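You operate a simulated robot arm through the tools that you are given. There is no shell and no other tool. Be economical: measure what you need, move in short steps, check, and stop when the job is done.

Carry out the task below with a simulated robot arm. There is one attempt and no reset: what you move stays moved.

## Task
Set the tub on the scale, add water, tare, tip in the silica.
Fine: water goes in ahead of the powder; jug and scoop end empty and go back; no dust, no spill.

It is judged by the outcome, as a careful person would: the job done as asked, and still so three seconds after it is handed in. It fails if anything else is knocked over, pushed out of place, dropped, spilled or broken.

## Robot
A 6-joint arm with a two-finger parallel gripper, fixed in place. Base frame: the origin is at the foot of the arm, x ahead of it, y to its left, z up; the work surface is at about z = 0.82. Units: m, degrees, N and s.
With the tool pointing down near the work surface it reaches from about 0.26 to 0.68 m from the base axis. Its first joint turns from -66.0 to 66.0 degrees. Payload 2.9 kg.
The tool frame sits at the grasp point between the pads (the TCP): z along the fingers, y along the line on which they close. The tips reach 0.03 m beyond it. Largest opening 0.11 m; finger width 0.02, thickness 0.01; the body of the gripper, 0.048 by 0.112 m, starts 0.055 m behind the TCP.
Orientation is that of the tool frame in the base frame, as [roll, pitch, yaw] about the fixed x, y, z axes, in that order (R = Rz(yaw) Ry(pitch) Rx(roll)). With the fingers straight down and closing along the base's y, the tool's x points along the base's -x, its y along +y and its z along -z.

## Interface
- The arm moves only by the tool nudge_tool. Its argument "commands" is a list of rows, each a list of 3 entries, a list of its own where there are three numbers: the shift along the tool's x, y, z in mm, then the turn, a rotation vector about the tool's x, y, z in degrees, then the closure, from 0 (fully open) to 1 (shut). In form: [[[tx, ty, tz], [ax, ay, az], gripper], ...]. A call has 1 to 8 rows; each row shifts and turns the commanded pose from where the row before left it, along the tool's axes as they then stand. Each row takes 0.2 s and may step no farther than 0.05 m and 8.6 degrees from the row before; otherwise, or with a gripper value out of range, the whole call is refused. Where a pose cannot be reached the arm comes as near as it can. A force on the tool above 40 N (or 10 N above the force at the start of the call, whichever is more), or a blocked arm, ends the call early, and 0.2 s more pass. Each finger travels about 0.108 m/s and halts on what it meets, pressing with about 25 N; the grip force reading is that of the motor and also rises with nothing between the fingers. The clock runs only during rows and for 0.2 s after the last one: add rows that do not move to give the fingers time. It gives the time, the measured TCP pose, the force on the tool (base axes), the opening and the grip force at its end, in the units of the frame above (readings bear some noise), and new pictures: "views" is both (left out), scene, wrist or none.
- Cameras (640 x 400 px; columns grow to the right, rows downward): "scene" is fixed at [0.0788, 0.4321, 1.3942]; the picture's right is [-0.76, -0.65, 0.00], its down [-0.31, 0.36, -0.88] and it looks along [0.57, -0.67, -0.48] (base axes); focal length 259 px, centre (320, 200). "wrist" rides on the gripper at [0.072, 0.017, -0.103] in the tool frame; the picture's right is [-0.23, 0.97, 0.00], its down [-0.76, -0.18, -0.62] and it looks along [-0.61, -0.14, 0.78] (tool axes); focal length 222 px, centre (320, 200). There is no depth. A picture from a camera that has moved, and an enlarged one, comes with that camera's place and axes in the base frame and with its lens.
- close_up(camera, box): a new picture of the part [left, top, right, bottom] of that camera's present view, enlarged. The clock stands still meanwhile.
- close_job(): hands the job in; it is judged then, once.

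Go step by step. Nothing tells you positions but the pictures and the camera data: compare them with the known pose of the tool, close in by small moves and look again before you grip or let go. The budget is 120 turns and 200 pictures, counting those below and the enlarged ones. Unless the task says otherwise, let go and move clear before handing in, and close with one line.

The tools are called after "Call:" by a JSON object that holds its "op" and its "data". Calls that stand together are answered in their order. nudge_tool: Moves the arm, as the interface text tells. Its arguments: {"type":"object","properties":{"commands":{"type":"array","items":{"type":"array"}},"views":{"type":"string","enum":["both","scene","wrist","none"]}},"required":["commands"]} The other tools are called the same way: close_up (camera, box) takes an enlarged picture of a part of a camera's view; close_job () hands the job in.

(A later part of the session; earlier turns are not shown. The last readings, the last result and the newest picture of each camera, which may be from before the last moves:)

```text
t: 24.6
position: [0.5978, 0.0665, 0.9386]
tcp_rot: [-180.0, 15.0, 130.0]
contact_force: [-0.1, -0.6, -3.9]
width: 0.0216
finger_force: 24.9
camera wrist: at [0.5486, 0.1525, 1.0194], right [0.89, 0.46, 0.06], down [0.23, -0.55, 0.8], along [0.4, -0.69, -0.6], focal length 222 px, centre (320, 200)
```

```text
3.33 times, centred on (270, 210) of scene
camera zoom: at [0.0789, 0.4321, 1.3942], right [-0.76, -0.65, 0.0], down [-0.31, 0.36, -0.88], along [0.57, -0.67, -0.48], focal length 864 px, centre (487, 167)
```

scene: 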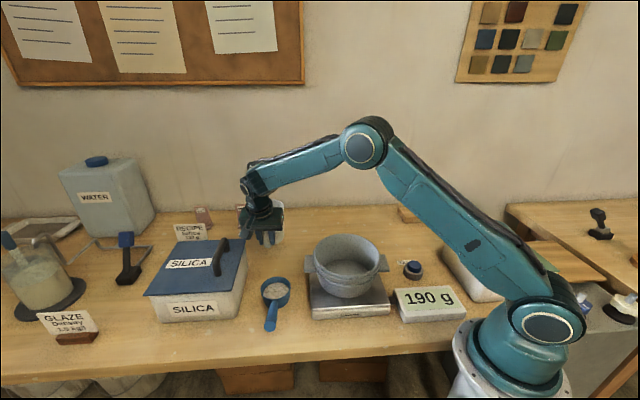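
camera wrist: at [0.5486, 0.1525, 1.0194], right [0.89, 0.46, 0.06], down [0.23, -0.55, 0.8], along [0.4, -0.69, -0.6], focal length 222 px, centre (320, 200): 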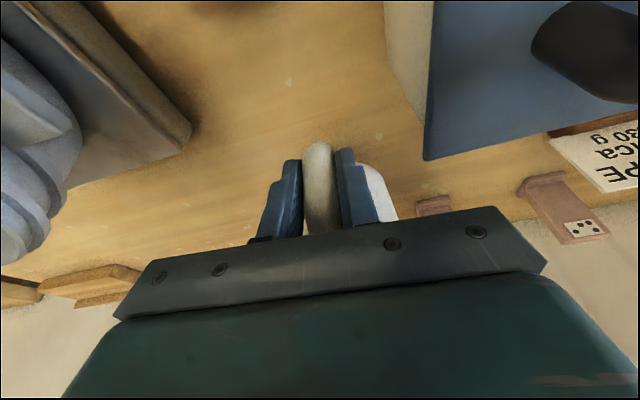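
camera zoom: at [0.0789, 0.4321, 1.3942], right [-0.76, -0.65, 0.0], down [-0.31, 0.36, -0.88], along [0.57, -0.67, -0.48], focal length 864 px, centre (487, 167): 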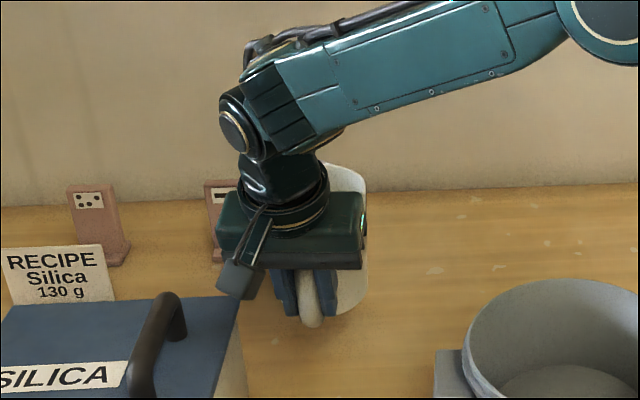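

The jug is held upright at ~0.4 kg. I'll lift it to about 1.05 and turn it a little so it will approach the tub clear of its lugs.

Call:
{"op": "nudge_tool", "data": {"commands": [[[-3.9, 0, -14.5], [0, 0, 0], 1], [[-6.5, 0, -24.2], [0, 0, 0], 1], [[-6.5, 0, -24.2], [0, 0, 0], 1], [[-6.5, 0, -24.2], [0, 0, 0], 1], [[-5.2, 0, -19.3], [0, 0, 0], 1], [[0, 0, 0], [0, 0, 0], 1]], "views": "none"}}

Call:
{"op": "nudge_tool", "data": {"commands": [[[0, 0, 0], [1.94, 0, 7.24], 1], [[0, 0, 0], [1.94, 0, 7.24], 1], [[0, 0, 0], [1.94, 0, 7.24], 1], [[0, 0, 0], [1.94, 0, 7.24], 1], [[0, 0, 0], [0, 0, 0], 1]], "views": "scene"}}

```text
t: 26.0
position: [0.5988, 0.068, 1.0485]
tcp_rot: [-180.0, 15.0, 130.0]
contact_force: [0.4, -0.6, -3.6]
width: 0.0215
finger_force: 24.9
```

```text
t: 27.2
position: [0.5918, 0.0726, 1.0423]
tcp_rot: [-179.9, 14.9, 100.0]
contact_force: [-0.5, 0.1, -3.2]
width: 0.0218
finger_force: 25.4
out of reach, approached as far as the arm can: row 4
```

scene: 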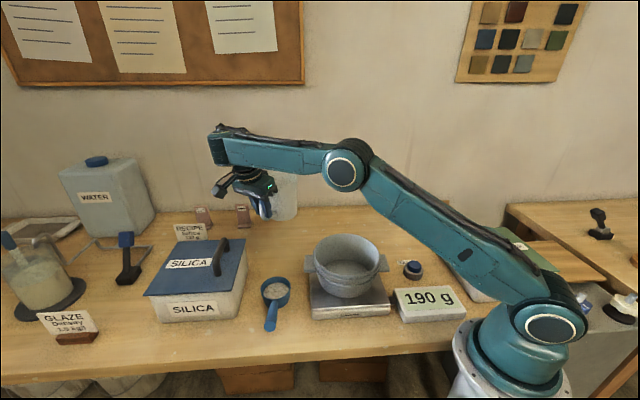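

Call:
{"op": "nudge_tool", "data": {"commands": [[[6.4, -12.5, -1.7], [0, 0, 0], 1], [[12.8, -25, -3.4], [0, 0, 0], 1], [[12.8, -25, -3.4], [0, 0, 0], 1], [[12.8, -25, -3.4], [0, 0, 0], 1], [[12.8, -25, -3.4], [0, 0, 0], 1], [[12.8, -25, -3.4], [0, 0, 0], 1], [[12.8, -25, -3.4], [0, 0, 0], 1], [[12.8, -25, -3.4], [0, 0, 0], 1]], "views": "none"}}

Call:
{"op": "nudge_tool", "data": {"commands": [[[12.8, -25, -3.4], [0, 0, 0], 1], [[12.8, -25, -3.4], [0, 0, 0], 1], [[6.4, -12.5, -1.7], [0, 0, 0], 1], [[0, 0, 0], [0, 0, 0], 1]], "views": "both"}}

Call:
{"op": "close_up", "data": {"camera": "scene", "box": [230, 130, 430, 330]}}

```text
t: 29.0
position: [0.455, 0.1626, 1.088]
tcp_rot: [179.9, 15.0, 100.0]
contact_force: [0.6, 0.2, -4.3]
width: 0.0216
finger_force: 24.7
out of reach, approached as far as the arm can: row 1, 2, 3, 4, 5
```

```text
t: 30.0
position: [0.3862, 0.1853, 1.0864]
tcp_rot: [179.9, 15.1, 100.0]
contact_force: [0.5, 0.0, -3.6]
width: 0.0218
finger_force: 25.5
camera wrist: at [0.3853, 0.2828, 1.1683], right [1.0, -0.05, 0.06], down [-0.08, -0.6, 0.8], along [0.0, -0.8, -0.6], focal length 222 px, centre (320, 200)
```

scene: 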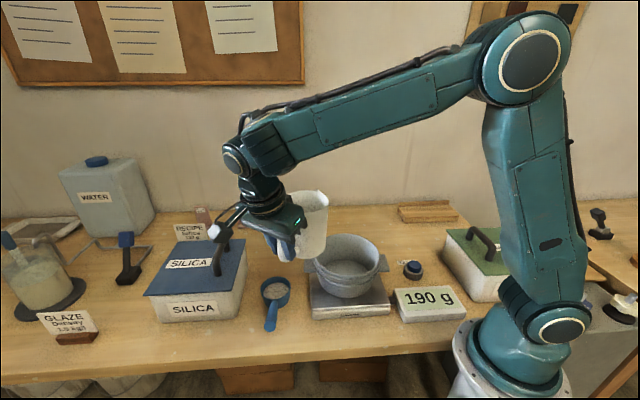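
wrist: 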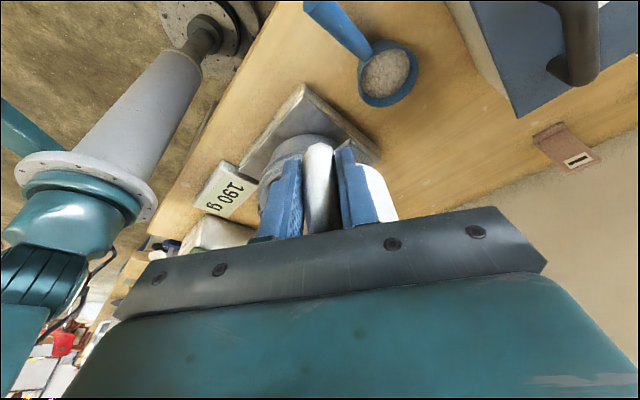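

```text
2.00 times, centred on (330, 230) of scene
camera zoom: at [0.0788, 0.4321, 1.3942], right [-0.76, -0.65, 0.0], down [-0.31, 0.36, -0.88], along [0.57, -0.67, -0.48], focal length 519 px, centre (300, 140)
```

zoom: 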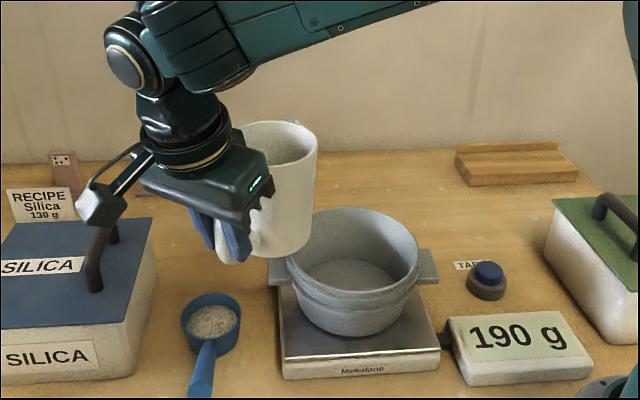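

The jug is upright near the tub. Tub centre ≈(0.363,-0.014); I'll move the spout over its near side and begin a small 15° tilt.

Call:
{"op": "nudge_tool", "data": {"commands": [[[-5.7, -19.2, 14], [0, 0, 0], 1], [[-5.7, -19.2, 14], [0, 0, 0], 1], [[-5.7, -19.2, 14], [0, 0, 0], 1], [[6.1, 0, 1.7], [0, 7.5, 0], 1], [[3.5, 0, 2.2], [0, 7.5, 0], 1], [[0, 0, 0], [0, 0, 0], 1]], "views": "both"}}

Call:
{"op": "close_up", "data": {"camera": "scene", "box": [250, 130, 430, 330]}}

```text
t: 31.4
position: [0.3337, 0.1545, 1.0455]
tcp_rot: [179.9, -0.1, 100.0]
contact_force: [-0.5, -1.5, 4.6]
width: 0.0218
finger_force: 24.5
camera wrist: at [0.3374, 0.2294, 1.1493], right [1.0, -0.06, 0.0], down [-0.04, -0.78, 0.62], along [-0.03, -0.62, -0.78], focal length 222 px, centre (320, 200)
```

scene: 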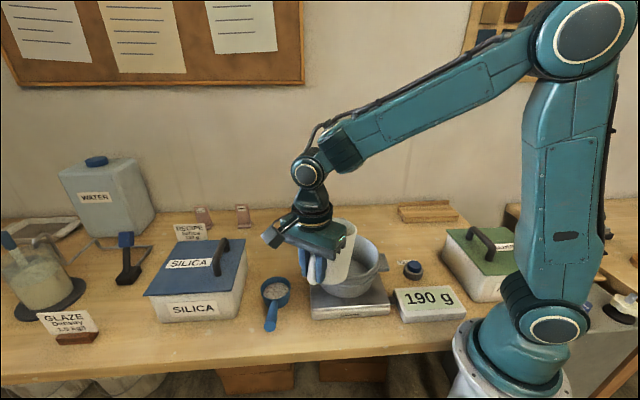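
wrist: 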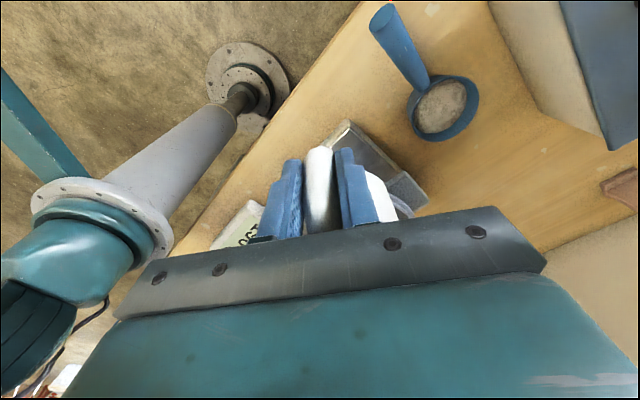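

```text
2.00 times, centred on (340, 230) of scene
camera zoom: at [0.0787, 0.4321, 1.3942], right [-0.76, -0.65, 0.0], down [-0.31, 0.36, -0.88], along [0.57, -0.67, -0.48], focal length 519 px, centre (280, 140)
```

zoom: 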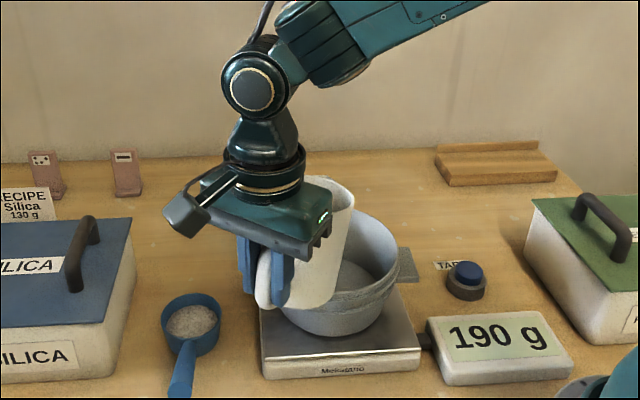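

The force reading suggests the jug bottom touched the tub rim. Raising now to clear.

Call:
{"op": "nudge_tool", "data": {"commands": [[[0, 0, -20], [0, 0, 0], 1], [[0, 0, -20], [0, 0, 0], 1], [[0, 0, 0], [0, 0, 0], 1]], "views": "scene"}}

Call:
{"op": "close_up", "data": {"camera": "scene", "box": [250, 130, 430, 330]}}

```text
t: 32.2
position: [0.3344, 0.1551, 1.0845]
tcp_rot: [180.0, 0.1, 100.0]
contact_force: [-0.5, -0.2, -3.8]
width: 0.0217
finger_force: 24.7
```

scene: 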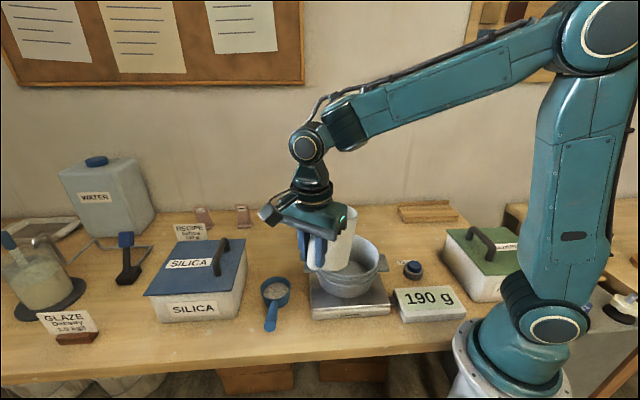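

```text
2.00 times, centred on (340, 230) of scene
camera zoom: at [0.0788, 0.4321, 1.3942], right [-0.76, -0.65, 0.0], down [-0.31, 0.36, -0.88], along [0.57, -0.67, -0.48], focal length 519 px, centre (280, 140)
```

zoom: 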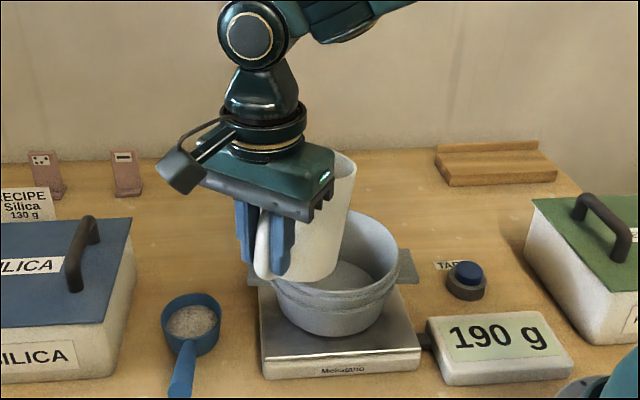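

The tub is undisturbed. I'll continue the tilt with safe clearance: to 30°.

Call:
{"op": "nudge_tool", "data": {"commands": [[[0.9, 0, -2.6], [0, 7.5, 0], 1], [[-1.1, 0, -2.7], [0, 7.5, 0], 1], [[0, 0, 0], [0, 0, 0], 1]], "views": "scene"}}

Call:
{"op": "close_up", "data": {"camera": "scene", "box": [260, 160, 470, 320]}}

```text
t: 33.0
position: [0.3328, 0.1554, 1.0908]
tcp_rot: [180.0, -15.0, 100.0]
contact_force: [0.2, 0.8, -3.4]
width: 0.0217
finger_force: 24.7
```

scene: 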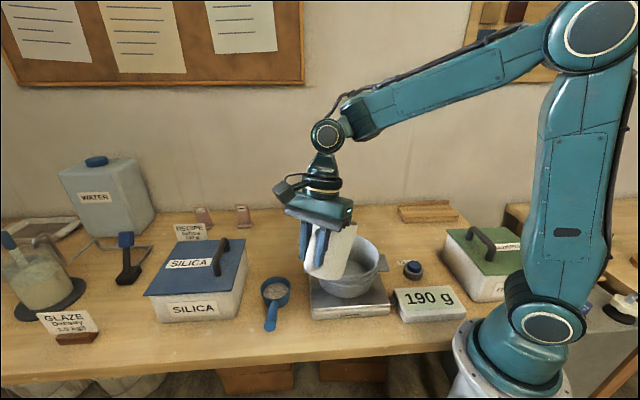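

```text
2.50 times, centred on (365, 240) of scene
camera zoom: at [0.0788, 0.4321, 1.3942], right [-0.76, -0.65, 0.0], down [-0.31, 0.36, -0.88], along [0.57, -0.67, -0.48], focal length 648 px, centre (208, 100)
```

zoom: 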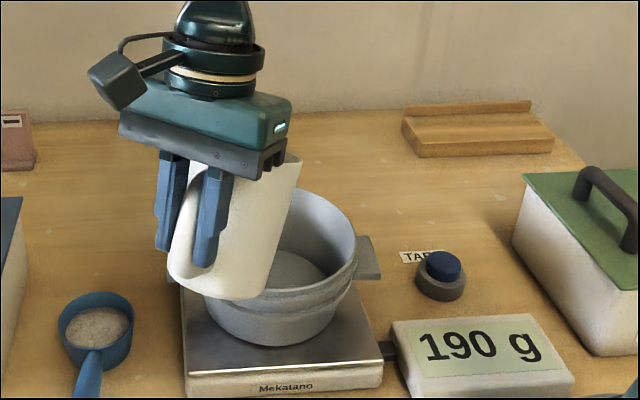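

Call:
{"op": "nudge_tool", "data": {"commands": [[[-3, 0, 2.8], [0, 5, 0], 1], [[-4.2, 0, 2.4], [0, 5, 0], 1], [[-5.4, 0, 1.9], [0, 5, 0], 1], [[0, 0, 0], [0, 0, 0], 1]], "views": "none"}}

Call:
{"op": "close_up", "data": {"camera": "scene", "box": [260, 160, 470, 320]}}

```text
t: 34.0
position: [0.3348, 0.1461, 1.0797]
tcp_rot: [179.9, -30.1, 100.0]
contact_force: [-0.7, 0.2, -3.6]
width: 0.0217
finger_force: 24.9
```

```text
2.50 times, centred on (365, 240) of scene
camera zoom: at [0.0788, 0.4321, 1.3942], right [-0.76, -0.65, 0.0], down [-0.31, 0.36, -0.88], along [0.57, -0.67, -0.48], focal length 648 px, centre (208, 100)
```

zoom: 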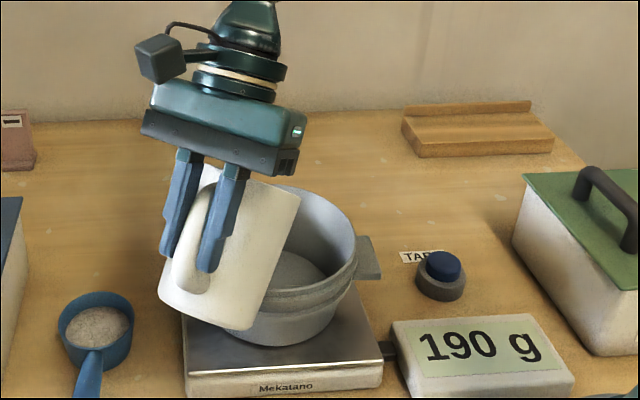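

Call:
{"op": "nudge_tool", "data": {"commands": [[[-5.1, 0, -1.3], [0, 5, 0], 1], [[0, 0, 0], [0, 0, 0], 1], [[-6, 0, -1.9], [0, 5, 0], 1], [[0, 0, 0], [0, 0, 0], 1], [[0, 0, 0], [0, 0, 0], 1]], "views": "wrist"}}

Call:
{"op": "close_up", "data": {"camera": "scene", "box": [260, 160, 470, 320]}}

```text
t: 35.2
position: [0.3351, 0.1349, 1.0752]
tcp_rot: [179.9, -40.0, 100.1]
contact_force: [-0.2, 0.3, -2.4]
width: 0.0218
finger_force: 24.9
camera wrist: at [0.3549, 0.1266, 1.2016], right [0.99, 0.0, -0.15], down [0.0, -1.0, -0.01], along [-0.15, 0.01, -0.99], focal length 222 px, centre (320, 200)
```

wrist: 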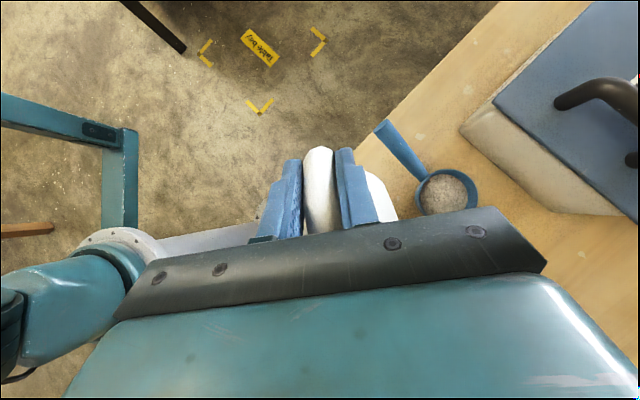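

```text
2.50 times, centred on (365, 240) of scene
camera zoom: at [0.0788, 0.4321, 1.3942], right [-0.76, -0.65, 0.0], down [-0.31, 0.36, -0.88], along [0.57, -0.67, -0.48], focal length 648 px, centre (208, 100)
```

zoom: 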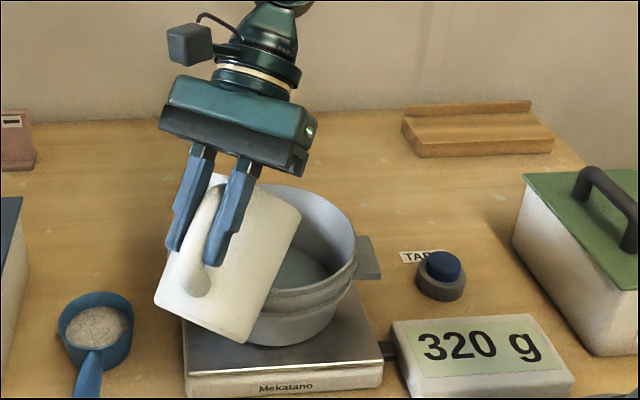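

Pouring works: 130 g in, no spill visible. Continue slowly.

Call:
{"op": "nudge_tool", "data": {"commands": [[[-3, 0, -7.1], [0, 5, 0], 1], [[0, 0, 0], [0, 0, 0], 1], [[-3.3, 0, -7.5], [0, 5, 0], 1], [[0, 0, 0], [0, 0, 0], 1], [[-2.7, 0, -8.9], [0, 5, 0], 1], [[0, 0, 0], [0, 0, 0], 1], [[0, 0, 0], [0, 0, 0], 1]], "views": "none"}}

Call:
{"op": "close_up", "data": {"camera": "scene", "box": [260, 160, 470, 320]}}

```text
t: 36.8
position: [0.341, 0.1129, 1.0848]
tcp_rot: [179.9, -55.0, 100.1]
contact_force: [0.3, -0.8, -1.7]
width: 0.0211
finger_force: 25.5
```

```text
2.50 times, centred on (365, 240) of scene
camera zoom: at [0.0788, 0.4321, 1.3942], right [-0.76, -0.65, 0.0], down [-0.31, 0.36, -0.88], along [0.57, -0.67, -0.48], focal length 648 px, centre (208, 100)
```

zoom: 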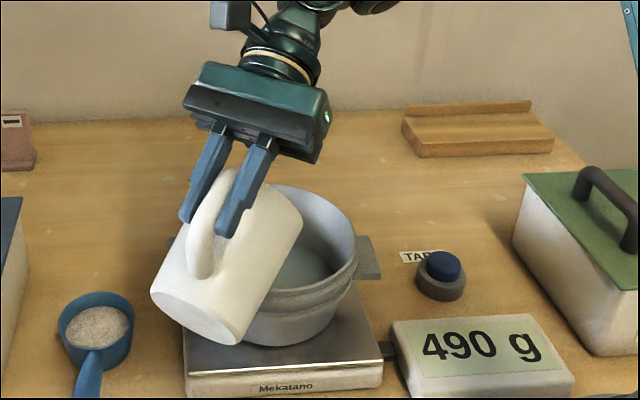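

Call:
{"op": "nudge_tool", "data": {"commands": [[[-2.4, 0, -9.4], [0, 5, 0], 1], [[0, 0, 0], [0, 0, 0], 1], [[-1.7, 0, -10.2], [0, 5, 0], 1], [[0, 0, 0], [0, 0, 0], 1], [[-1.8, 0, -10.4], [0, 5, 0], 1], [[0, 0, 0], [0, 0, 0], 1], [[0, 0, 0], [0, 0, 0], 1]], "views": "none"}}

Call:
{"op": "close_up", "data": {"camera": "scene", "box": [260, 160, 470, 320]}}

```text
t: 38.4
position: [0.329, 0.1033, 1.0626]
tcp_rot: [179.4, -69.7, 100.4]
contact_force: [1.8, 1.2, 17.1]
width: 0.0228
finger_force: 25.2
out of reach, approached as far as the arm can: row 3, 5
```

```text
2.50 times, centred on (365, 240) of scene
camera zoom: at [0.0786, 0.4321, 1.3942], right [-0.76, -0.65, 0.0], down [-0.31, 0.36, -0.88], along [0.57, -0.67, -0.48], focal length 648 px, centre (208, 100)
```

zoom: 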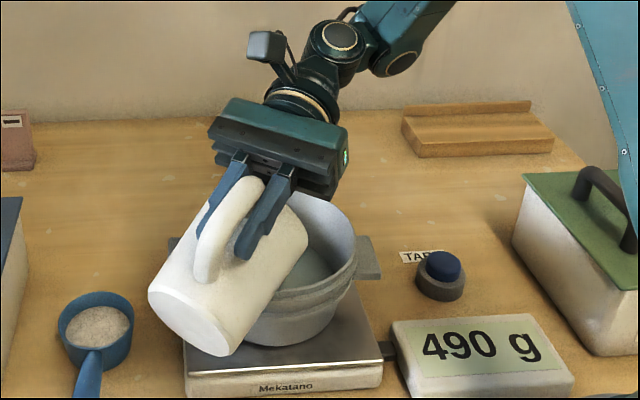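

The arm hit its limit and the jug leaned on the rim (17 N). I'll raise it right away and check.

Call:
{"op": "nudge_tool", "data": {"commands": [[[14, 0, -5], [0, 0, 0], 1], [[14, 0, -5], [0, 0, 0], 1], [[0, 0, 0], [0, 0, 0], 1]], "views": "both"}}

Call:
{"op": "close_up", "data": {"camera": "scene", "box": [260, 160, 470, 320]}}

```text
t: 39.2
position: [0.3193, 0.1144, 1.0744]
tcp_rot: [180.0, -69.8, 100.0]
contact_force: [0.0, -0.5, -1.8]
width: 0.0191
finger_force: 24.7
out of reach, approached as far as the arm can: row 1, 2
camera wrist: at [0.3479, 0.0467, 1.178], right [0.97, 0.09, -0.21], down [-0.03, -0.87, -0.5], along [-0.23, 0.49, -0.84], focal length 222 px, centre (320, 200)
```

scene: 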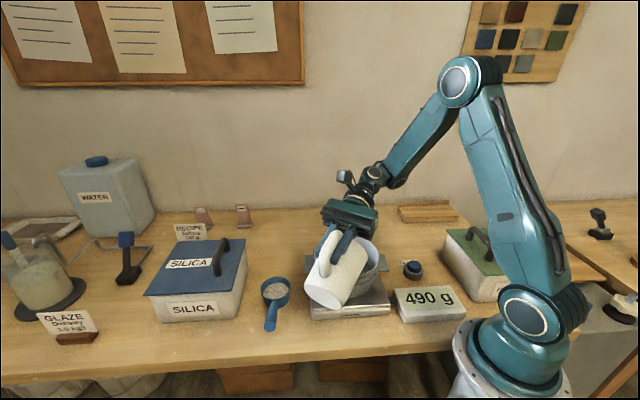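
wrist: 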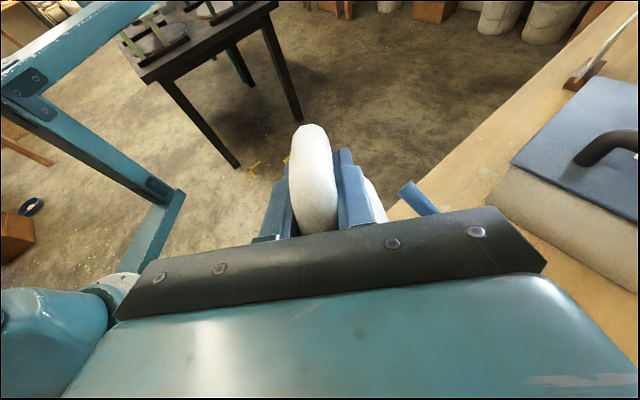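

```text
2.50 times, centred on (365, 240) of scene
camera zoom: at [0.0788, 0.4321, 1.3942], right [-0.76, -0.65, 0.0], down [-0.31, 0.36, -0.88], along [0.57, -0.67, -0.48], focal length 648 px, centre (208, 100)
```

zoom: 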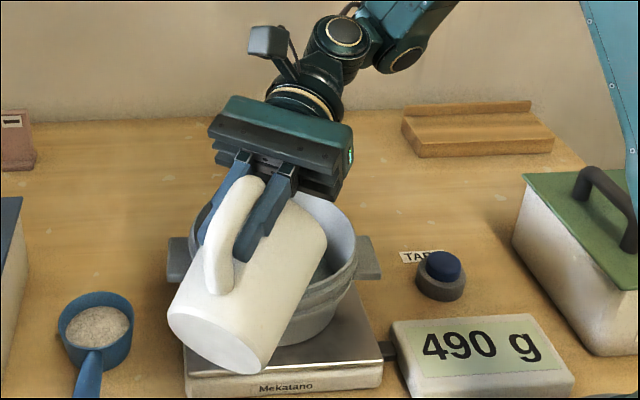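

Call:
{"op": "nudge_tool", "data": {"commands": [[[0, 0, 0], [0, 0, 0], 1], [[0, 0, 0], [0, 0, 0], 1]], "views": "none"}}

Call:
{"op": "close_up", "data": {"camera": "scene", "box": [290, 210, 400, 320]}}

```text
t: 39.8
position: [0.3189, 0.1131, 1.0744]
tcp_rot: [179.7, -69.8, 100.3]
contact_force: [-1.3, 0.5, -0.5]
width: 0.0189
finger_force: 24.9
```

```text
3.64 times, centred on (345, 265) of scene
camera zoom: at [0.0788, 0.4321, 1.3942], right [-0.76, -0.65, 0.0], down [-0.31, 0.36, -0.88], along [0.57, -0.67, -0.48], focal length 943 px, centre (229, -36)
```

zoom: 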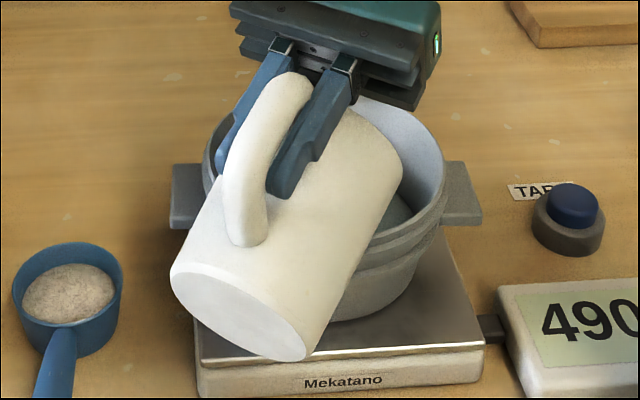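

The jug reading has stopped changing (300 g poured), but I want more tilt to be sure it's empty. I'll raise it and swing its heading about the spout to a better-reaching direction.

Call:
{"op": "nudge_tool", "data": {"commands": [[[18.8, 0, -6.9], [0, 0, 0], 1], [[0, 8, 0], [-7.05, 0, 2.57], 1], [[0, 8, 0], [-7.05, 0, 2.57], 1], [[0, 8, 0], [-7.05, 0, 2.57], 1], [[0, 8, 0], [-7.05, 0, 2.57], 1], [[0, 0, 0], [0, 0, 0], 1]], "views": "scene"}}

Call:
{"op": "close_up", "data": {"camera": "scene", "box": [290, 190, 410, 310]}}

```text
t: 41.2
position: [0.3448, 0.1199, 1.081]
tcp_rot: [179.9, -70.0, 70.0]
contact_force: [-0.3, 1.0, -1.0]
width: 0.0189
finger_force: 25.0
out of reach, approached as far as the arm can: row 1
```

scene: 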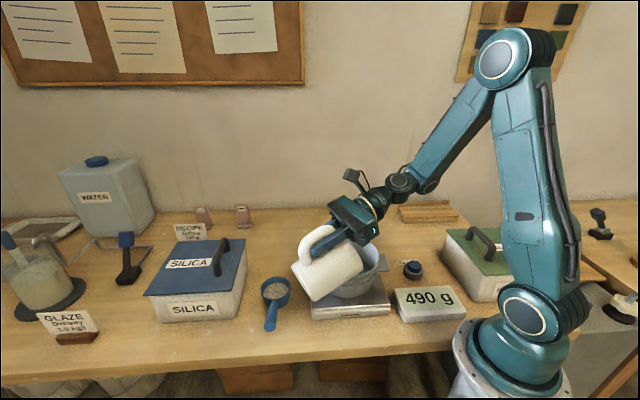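

```text
3.33 times, centred on (350, 250) of scene
camera zoom: at [0.0788, 0.4321, 1.3942], right [-0.76, -0.65, 0.0], down [-0.31, 0.36, -0.88], along [0.57, -0.67, -0.48], focal length 864 px, centre (220, 33)
```

zoom: 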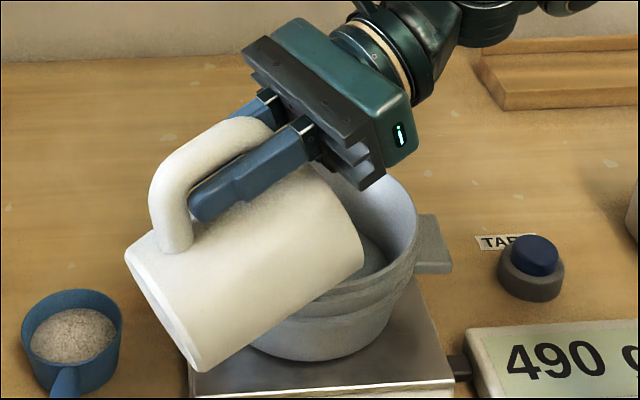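

Good reach now. The spout is close to the rim edge, so I'll shift it in toward the tub centre and slightly up before tilting further.

Call:
{"op": "nudge_tool", "data": {"commands": [[[9.4, 0, -3.4], [0, 0, 0], 1], [[2, 25, -18], [0, 0, 0], 1], [[-4, 25, -18], [0, 0, 0], 1], [[0, 0, 0], [0, 0, 0], 1]], "views": "scene"}}

Call:
{"op": "close_up", "data": {"camera": "scene", "box": [290, 190, 410, 310]}}

```text
t: 42.2
position: [0.3792, 0.0712, 1.1014]
tcp_rot: [179.9, -70.1, 70.0]
contact_force: [-1.4, -0.6, 0.1]
width: 0.0187
finger_force: 25.6
```

scene: 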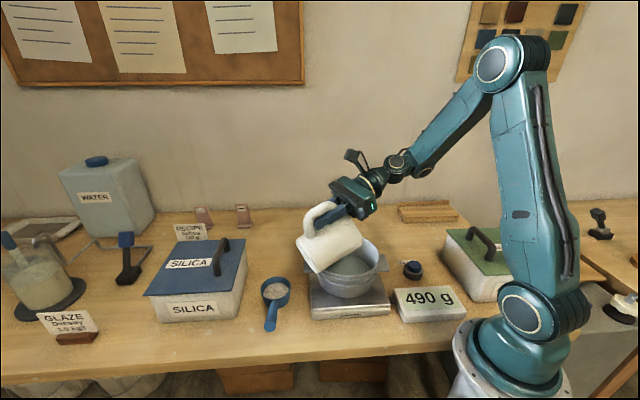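

```text
3.33 times, centred on (350, 250) of scene
camera zoom: at [0.0788, 0.4321, 1.3942], right [-0.76, -0.65, 0.0], down [-0.31, 0.36, -0.88], along [0.57, -0.67, -0.48], focal length 864 px, centre (220, 33)
```

zoom: 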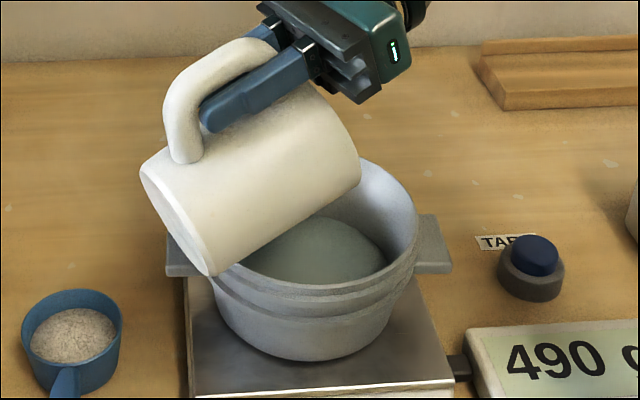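

Clear view: water's in the tub. Tilting another 25° about the spout to drain it fully.

Call:
{"op": "nudge_tool", "data": {"commands": [[[0.9, 0, -11.7], [0, 5, 0], 1], [[0.9, 0, -11.7], [0, 5, 0], 1], [[0.9, 0, -11.7], [0, 5, 0], 1], [[0.9, 0, -11.7], [0, 5, 0], 1], [[0.9, 0, -11.7], [0, 5, 0], 1], [[0, 0, 0], [0, 0, 0], 1], [[0, 0, 0], [0, 0, 0], 1]], "views": "scene"}}

Call:
{"op": "close_up", "data": {"camera": "scene", "box": [290, 180, 470, 320]}}

```text
t: 43.8
position: [0.3722, 0.0668, 1.0974]
tcp_rot: [179.4, -79.1, 70.1]
contact_force: [-1.0, -0.4, -1.0]
width: 0.0189
finger_force: 25.3
out of reach, approached as far as the arm can: row 2, 3, 4, 5
```

scene: 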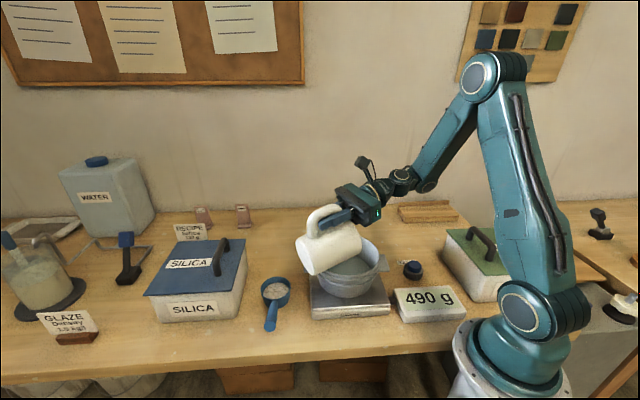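

```text
2.86 times, centred on (380, 250) of scene
camera zoom: at [0.0788, 0.4321, 1.3942], right [-0.76, -0.65, 0.0], down [-0.31, 0.36, -0.88], along [0.57, -0.67, -0.48], focal length 741 px, centre (149, 57)
```

zoom: 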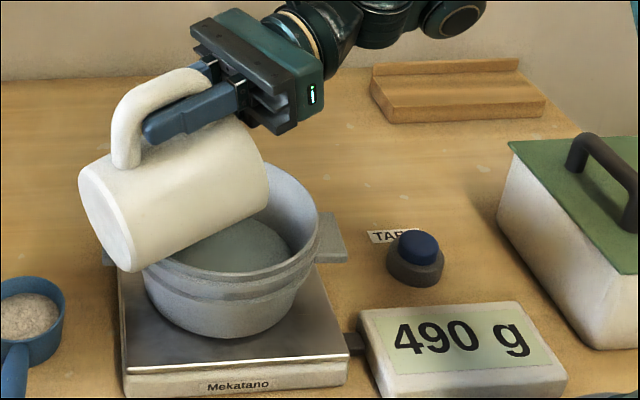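

Still 490 g, but I'd like it past horizontal. Swing heading further outward, then tilt more.

Call:
{"op": "nudge_tool", "data": {"commands": [[[0, 5.4, 0], [-7.36, 0, 1.43], 1], [[0, 5.4, 0], [-7.36, 0, 1.43], 1], [[0, 5.4, 0], [-7.36, 0, 1.43], 1], [[0, 5.4, 0], [-7.36, 0, 1.43], 1], [[0.9, 0, -11.7], [0, 5, 0], 1], [[0.9, 0, -11.7], [0, 5, 0], 1], [[0.9, 0, -11.7], [0, 5, 0], 1], [[0, 0, 0], [0, 0, 0], 1]], "views": "scene"}}

Call:
{"op": "close_up", "data": {"camera": "scene", "box": [290, 180, 470, 320]}}

```text
t: 45.6
position: [0.3956, 0.0406, 1.111]
tcp_rot: [179.6, -86.2, 39.8]
contact_force: [-0.4, 0.4, -0.9]
width: 0.019
finger_force: 24.7
out of reach, approached as far as the arm can: row 5, 6, 7
```

scene: 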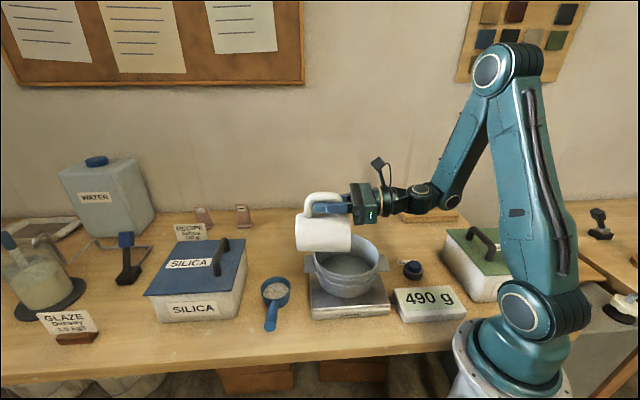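

```text
2.86 times, centred on (380, 250) of scene
camera zoom: at [0.0788, 0.4321, 1.3942], right [-0.76, -0.65, 0.0], down [-0.31, 0.36, -0.88], along [0.57, -0.67, -0.48], focal length 741 px, centre (149, 57)
```

zoom: 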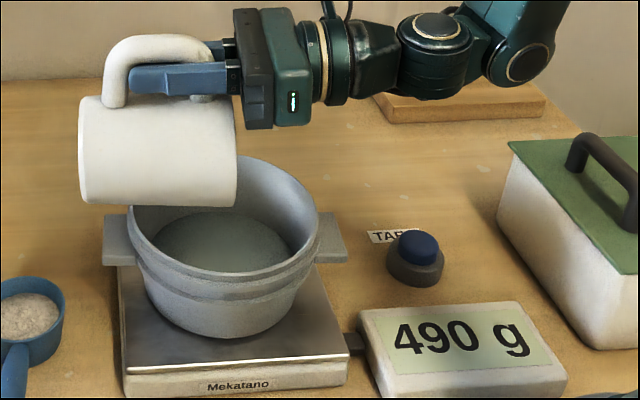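

Call:
{"op": "nudge_tool", "data": {"commands": [[[20, 0, 0], [0, 0, 0], 1], [[0, 3.2, 0], [-7.48, 0, 0.5], 1], [[0, 3.2, 0], [-7.48, 0, 0.5], 1], [[0, 3.2, 0], [-7.48, 0, 0.5], 1], [[0.9, 0, -7], [0, 5, 0], 1], [[0.9, 0, -7], [0, 5, 0], 1], [[0.9, 0, -7], [0, 5, 0], 1], [[0, 0, 0], [0, 0, 0], 1]], "views": "none"}}

Call:
{"op": "close_up", "data": {"camera": "scene", "box": [280, 180, 480, 320]}}

```text
t: 47.4
position: [0.4305, 0.0322, 1.2019]
tcp_rot: [0.1, -80.0, -163.3]
contact_force: [1.0, -0.1, -0.9]
width: 0.0188
finger_force: 24.8
out of reach, approached as far as the arm can: row 2, 3, 4, 5, 6, 7
```

```text
2.86 times, centred on (380, 250) of scene
camera zoom: at [0.0788, 0.4321, 1.3942], right [-0.76, -0.65, 0.0], down [-0.31, 0.36, -0.88], along [0.57, -0.67, -0.48], focal length 741 px, centre (149, 57)
```

zoom: 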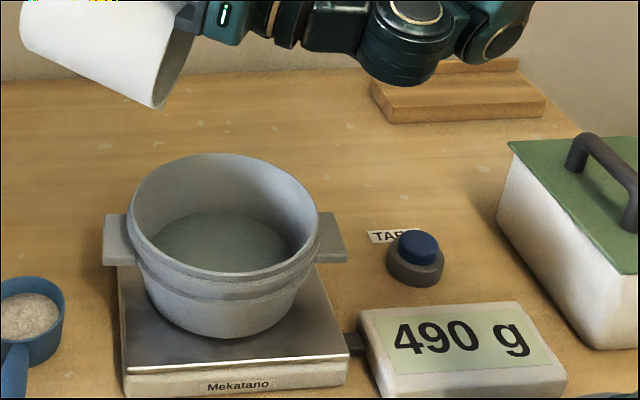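

The jug is past horizontal over the tub with the scale steady at 490 g: empty. Now I'll bring the jug upright at a safe height.

Call:
{"op": "nudge_tool", "data": {"commands": [[[0, 0, 0], [0, -7.7, 0], 1], [[0, 0, 0], [0, -7.7, 0], 1], [[0, 0, 0], [0, -7.7, 0], 1], [[0, 0, 0], [0, -7.7, 0], 1], [[0, 0, 0], [0, -7.7, 0], 1], [[0, 0, 0], [0, -7.7, 0], 1], [[0, 0, 0], [0, -7.7, 0], 1], [[0, 0, 0], [0, -7.7, 0], 1]], "views": "none"}}

Call:
{"op": "nudge_tool", "data": {"commands": [[[0, 0, 0], [0, -7.7, 0], 1], [[0, 0, 0], [0, -7.7, 0], 1], [[0, 0, 0], [0, -7.7, 0], 1], [[0, 0, 0], [0, -7.7, 0], 1], [[0, 0, 0], [0, -7.7, 0], 1]], "views": "scene"}}

```text
t: 49.2
position: [0.4309, 0.0315, 1.2016]
tcp_rot: [179.9, -39.3, 16.9]
contact_force: [-0.6, 0.0, -1.1]
width: 0.0187
finger_force: 25.1
```

```text
t: 50.4
position: [0.431, 0.0314, 1.2007]
tcp_rot: [179.9, -0.9, 16.9]
contact_force: [-0.8, 0.5, -1.2]
width: 0.0191
finger_force: 25.1
```

scene: 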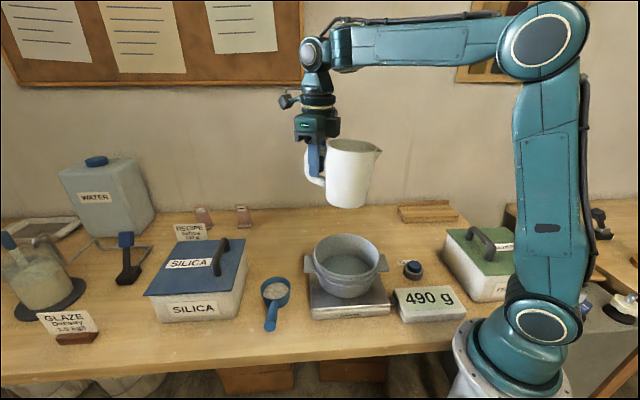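

Call:
{"op": "close_up", "data": {"camera": "scene", "box": [280, 80, 400, 230]}}

Call:
{"op": "nudge_tool", "data": {"commands": [[[0, 0, 0], [0, 0, -7.6], 1], [[0, 0, 0], [0, 0, -7.6], 1], [[0, 0, 0], [0, 0, -7.6], 1], [[0, 0, 0], [0, 0, -7.6], 1], [[0, 0, 0], [0, 0, -7.6], 1], [[0, 0, 0], [0, 0, -7.6], 1], [[0, 0, 0], [0, 0, -7.6], 1], [[0, 0, 0], [0, 0, -7.6], 1]], "views": "none"}}

Call:
{"op": "nudge_tool", "data": {"commands": [[[0, 0, 0], [0, 0, -7.6], 1], [[0, 0, 0], [0, 0, -7.6], 1], [[0, 0, 0], [0, 0, -7.6], 1], [[0, 0, 0], [0, 0, -7.6], 1], [[0, 0, 0], [0, 0, -7.6], 1], [[0, 0, 0], [0, 0, -7.6], 1], [[0, 0, 0], [0, 0, -6.7], 1], [[0, 0, 0], [0, 0, 0], 1]], "views": "scene"}}

Call:
{"op": "close_up", "data": {"camera": "scene", "box": [260, 80, 400, 250]}}

```text
2.67 times, centred on (340, 155) of scene
camera zoom: at [0.0788, 0.4321, 1.3942], right [-0.76, -0.65, 0.0], down [-0.31, 0.36, -0.88], along [0.57, -0.67, -0.48], focal length 692 px, centre (267, 320)
```

zoom: 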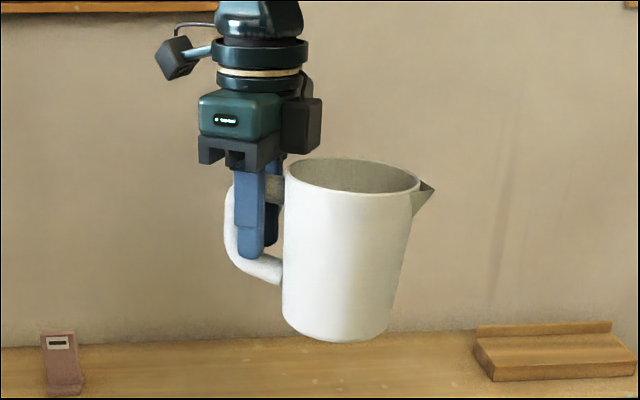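

```text
t: 52.2
position: [0.4311, 0.0316, 1.2005]
tcp_rot: [179.1, -0.4, 77.9]
contact_force: [-0.2, 0.1, 0.0]
width: 0.019
finger_force: 25.1
```

```text
t: 54.0
position: [0.4315, 0.0323, 1.2006]
tcp_rot: [179.1, 0.4, 130.2]
contact_force: [-0.1, -0.8, -0.4]
width: 0.019
finger_force: 25.0
```

scene: 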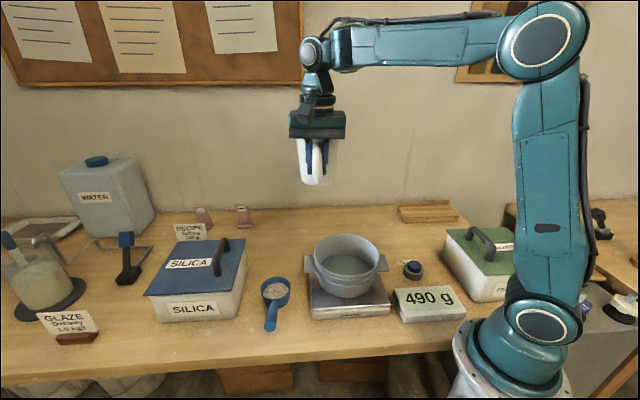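

```text
2.35 times, centred on (330, 165) of scene
camera zoom: at [0.0788, 0.4321, 1.3942], right [-0.76, -0.65, 0.0], down [-0.31, 0.36, -0.88], along [0.57, -0.67, -0.48], focal length 610 px, centre (296, 282)
```

zoom: 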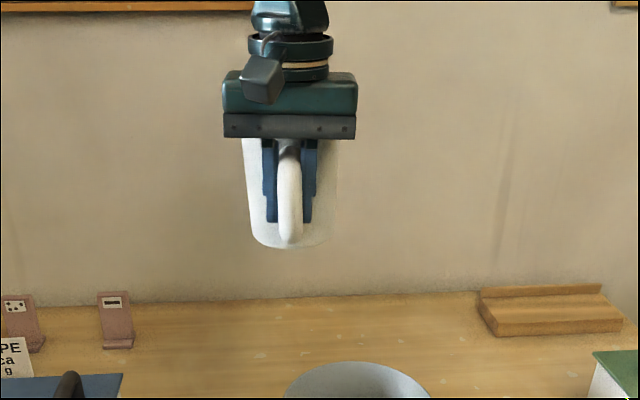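

The jug hangs upright with the tool straight down (it slipped ~15° in the grip to match). I'll carry it back over its original spot.

Call:
{"op": "nudge_tool", "data": {"commands": [[[-16.3, 29.8, 10], [0, 0, 0], 1], [[-16.3, 29.8, 30], [0, 0, 0], 1], [[-16.3, 29.8, 40], [0, 0, 0], 1], [[-16.3, 29.8, 36], [0, 0, 0], 1], [[-16.1, 29.8, 36], [0, 0, 0], 1], [[0, 0, 30], [0, 0, 0], 1], [[0, 0, 0], [0, 0, 0], 1]], "views": "scene"}}

Call:
{"op": "close_up", "data": {"camera": "scene", "box": [210, 140, 330, 280]}}

```text
refused: row 3 steps farther than a row can; nothing moved
```

```text
2.86 times, centred on (270, 210) of scene
camera zoom: at [0.0788, 0.4321, 1.3942], right [-0.76, -0.65, 0.0], down [-0.31, 0.36, -0.88], along [0.57, -0.67, -0.48], focal length 741 px, centre (463, 171)
```

zoom: 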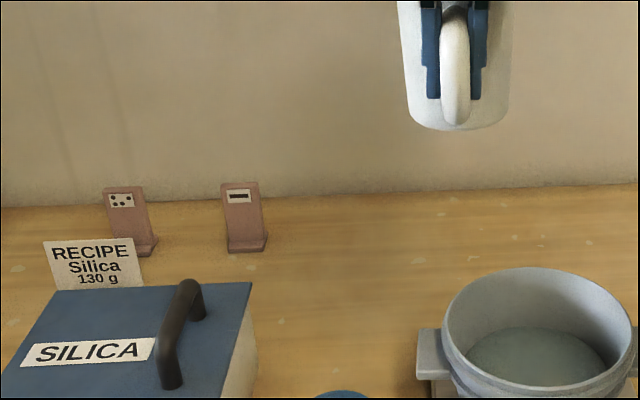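

The step was too long and was refused; I'll resend it with smaller steps.

Call:
{"op": "nudge_tool", "data": {"commands": [[[-13.6, 24.8, 20], [0, 0, 0], 1], [[-13.6, 24.8, 30], [0, 0, 0], 1], [[-13.6, 24.8, 35], [0, 0, 0], 1], [[-13.6, 24.8, 35], [0, 0, 0], 1], [[-13.6, 24.8, 30], [0, 0, 0], 1], [[-13.3, 25, 30], [0, 0, 0], 1], [[0, 0, 0], [0, 0, 0], 1]], "views": "both"}}

Call:
{"op": "close_up", "data": {"camera": "scene", "box": [210, 140, 330, 280]}}

```text
t: 55.6
position: [0.6023, 0.0667, 1.0225]
tcp_rot: [179.1, 0.4, 130.2]
contact_force: [0.2, 0.0, -0.4]
width: 0.0189
finger_force: 25.5
camera wrist: at [0.5662, 0.1333, 1.1256], right [0.89, 0.45, 0.02], down [0.34, -0.7, 0.63], along [0.3, -0.55, -0.78], focal length 222 px, centre (320, 200)
```

scene: 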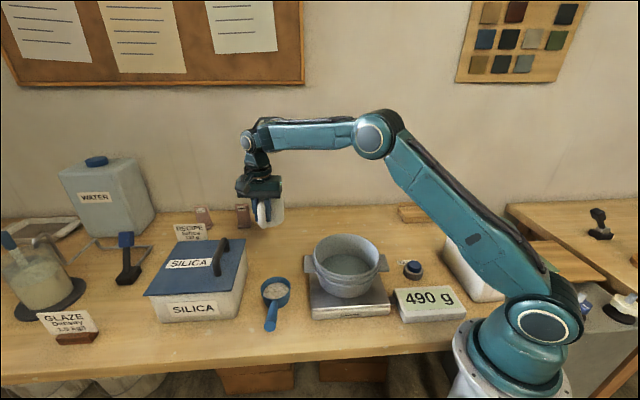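
wrist: 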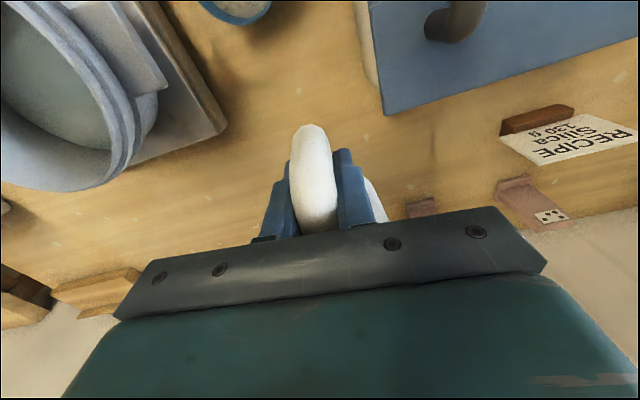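

```text
2.86 times, centred on (270, 210) of scene
camera zoom: at [0.0788, 0.4321, 1.3942], right [-0.76, -0.65, 0.0], down [-0.31, 0.36, -0.88], along [0.57, -0.67, -0.48], focal length 741 px, centre (463, 171)
```

zoom: 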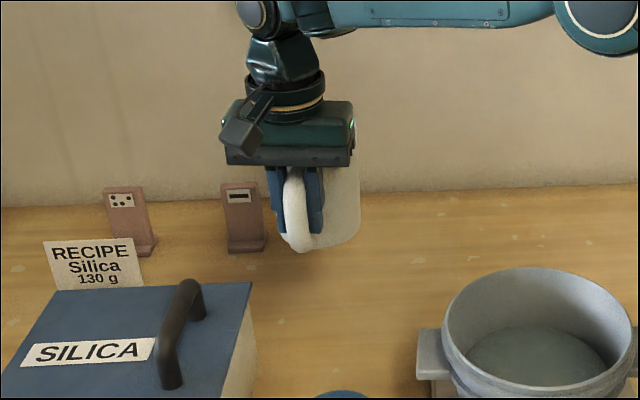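

Over the spot. Lowering to just above the table, then I'll check.

Call:
{"op": "nudge_tool", "data": {"commands": [[[-6, 0, 35], [0, 0, 0], 1], [[0, 0, 35], [0, 0, 0], 1], [[0, 0, 30], [0, 0, 0], 1], [[0, 0, 12], [0, 0, 0], 1], [[0, 0, 0], [0, 0, 0], 1]], "views": "none"}}

Call:
{"op": "close_up", "data": {"camera": "scene", "box": [210, 140, 330, 280]}}

```text
t: 56.8
position: [0.6054, 0.0619, 0.911]
tcp_rot: [179.1, 0.4, 130.1]
contact_force: [-1.0, 0.3, -1.0]
width: 0.0188
finger_force: 25.4
```

```text
2.86 times, centred on (270, 210) of scene
camera zoom: at [0.0788, 0.4321, 1.3942], right [-0.76, -0.65, 0.0], down [-0.31, 0.36, -0.88], along [0.57, -0.67, -0.48], focal length 741 px, centre (463, 171)
```

zoom: 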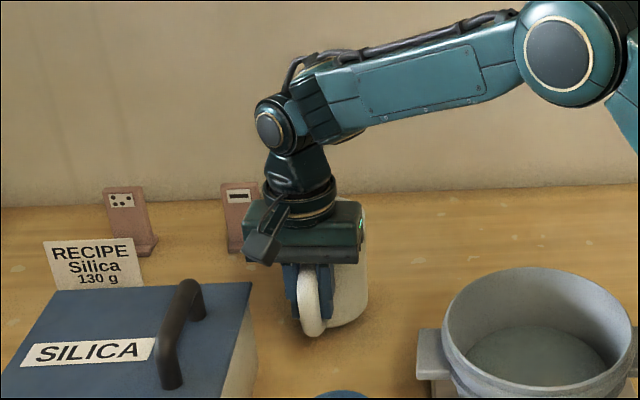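

Call:
{"op": "nudge_tool", "data": {"commands": [[[0, 0, 5], [0, 0, 0], 1], [[0, 0, 3], [0, 0, 0], 1], [[0, 0, 2], [0, 0, 0], 1]], "views": "none"}}

Call:
{"op": "close_up", "data": {"camera": "scene", "box": [210, 140, 330, 280]}}

```text
t: 57.6
position: [0.6052, 0.0612, 0.901]
tcp_rot: [179.1, 0.4, 130.1]
contact_force: [0.1, -0.2, -1.7]
width: 0.0189
finger_force: 25.3
```

```text
2.86 times, centred on (270, 210) of scene
camera zoom: at [0.0788, 0.4321, 1.3942], right [-0.76, -0.65, 0.0], down [-0.31, 0.36, -0.88], along [0.57, -0.67, -0.48], focal length 741 px, centre (463, 171)
```

zoom: 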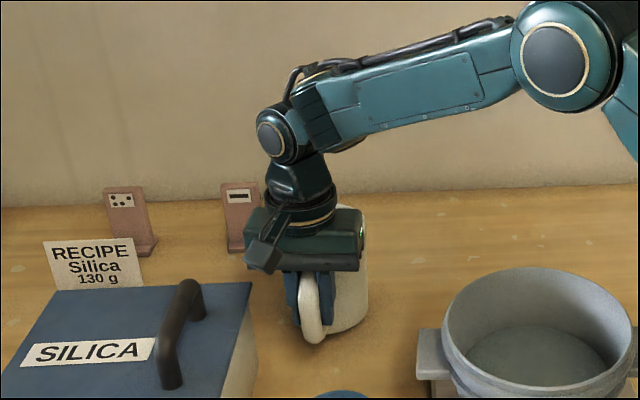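

Call:
{"op": "nudge_tool", "data": {"commands": [[[0, 0, 2], [0, 0, 0], 1], [[0, 0, 2], [0, 0, 0], 1]], "views": "none"}}

Call:
{"op": "nudge_tool", "data": {"commands": [[[0, 0, 2], [0, 0, 0], 1], [[0, 0, 2], [0, 0, 0], 1]], "views": "none"}}

Call:
{"op": "close_up", "data": {"camera": "scene", "box": [230, 180, 310, 280]}}

```text
t: 58.2
position: [0.6063, 0.0621, 0.8974]
tcp_rot: [179.1, 0.5, 130.1]
contact_force: [-0.6, 0.1, -0.3]
width: 0.019
finger_force: 24.7
```

```text
t: 58.8
position: [0.6075, 0.0628, 0.8939]
tcp_rot: [179.0, 0.5, 130.2]
contact_force: [-1.8, 0.2, 7.4]
width: 0.0191
finger_force: 24.9
```

```text
4.00 times, centred on (270, 230) of scene
camera zoom: at [0.0785, 0.4321, 1.3942], right [-0.76, -0.65, 0.0], down [-0.31, 0.36, -0.88], along [0.57, -0.67, -0.48], focal length 1037 px, centre (520, 80)
```

zoom: 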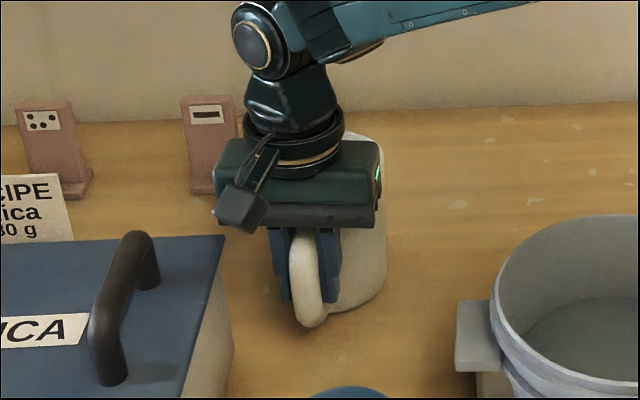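

Table contact. Releasing slowly, then rising.

Call:
{"op": "nudge_tool", "data": {"commands": [[[0, 0, -0.5], [0, 0, 0], 0.8], [[0, 0, 0], [0, 0, 0], 0.7], [[0, 0, 0], [0, 0, 0], 0.55], [[0, 0, 0], [0, 0, 0], 0.45], [[0, 0, 0], [0, 0, 0], 0.45]], "views": "both"}}

Call:
{"op": "close_up", "data": {"camera": "scene", "box": [230, 180, 310, 280]}}

```text
t: 60.0
position: [0.606, 0.0619, 0.8949]
tcp_rot: [179.0, 0.3, 130.1]
contact_force: [0.3, -0.1, -0.4]
width: 0.0603
finger_force: 0.0
camera wrist: at [0.5704, 0.1285, 0.997], right [0.89, 0.45, 0.02], down [0.34, -0.7, 0.63], along [0.3, -0.55, -0.78], focal length 222 px, centre (320, 200)
```

scene: 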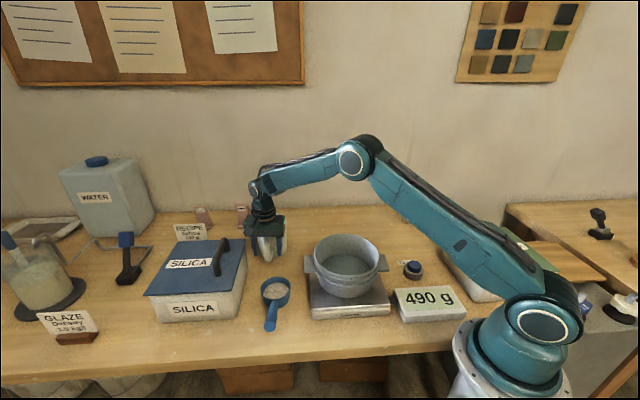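
wrist: 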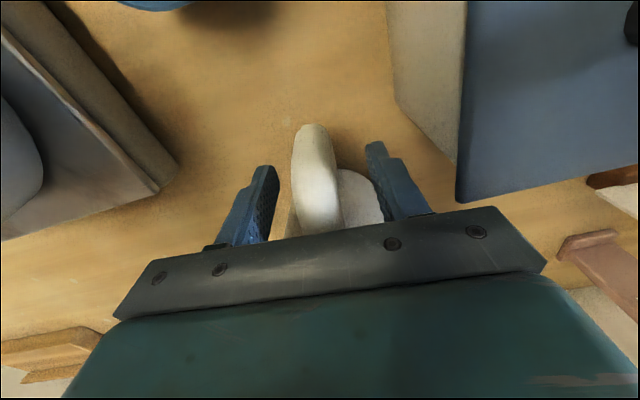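

```text
4.00 times, centred on (270, 230) of scene
camera zoom: at [0.0788, 0.4321, 1.3942], right [-0.76, -0.65, 0.0], down [-0.31, 0.36, -0.88], along [0.57, -0.67, -0.48], focal length 1037 px, centre (520, 80)
```

zoom: 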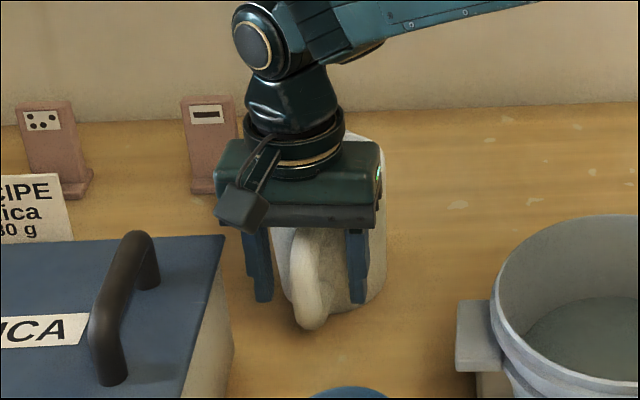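

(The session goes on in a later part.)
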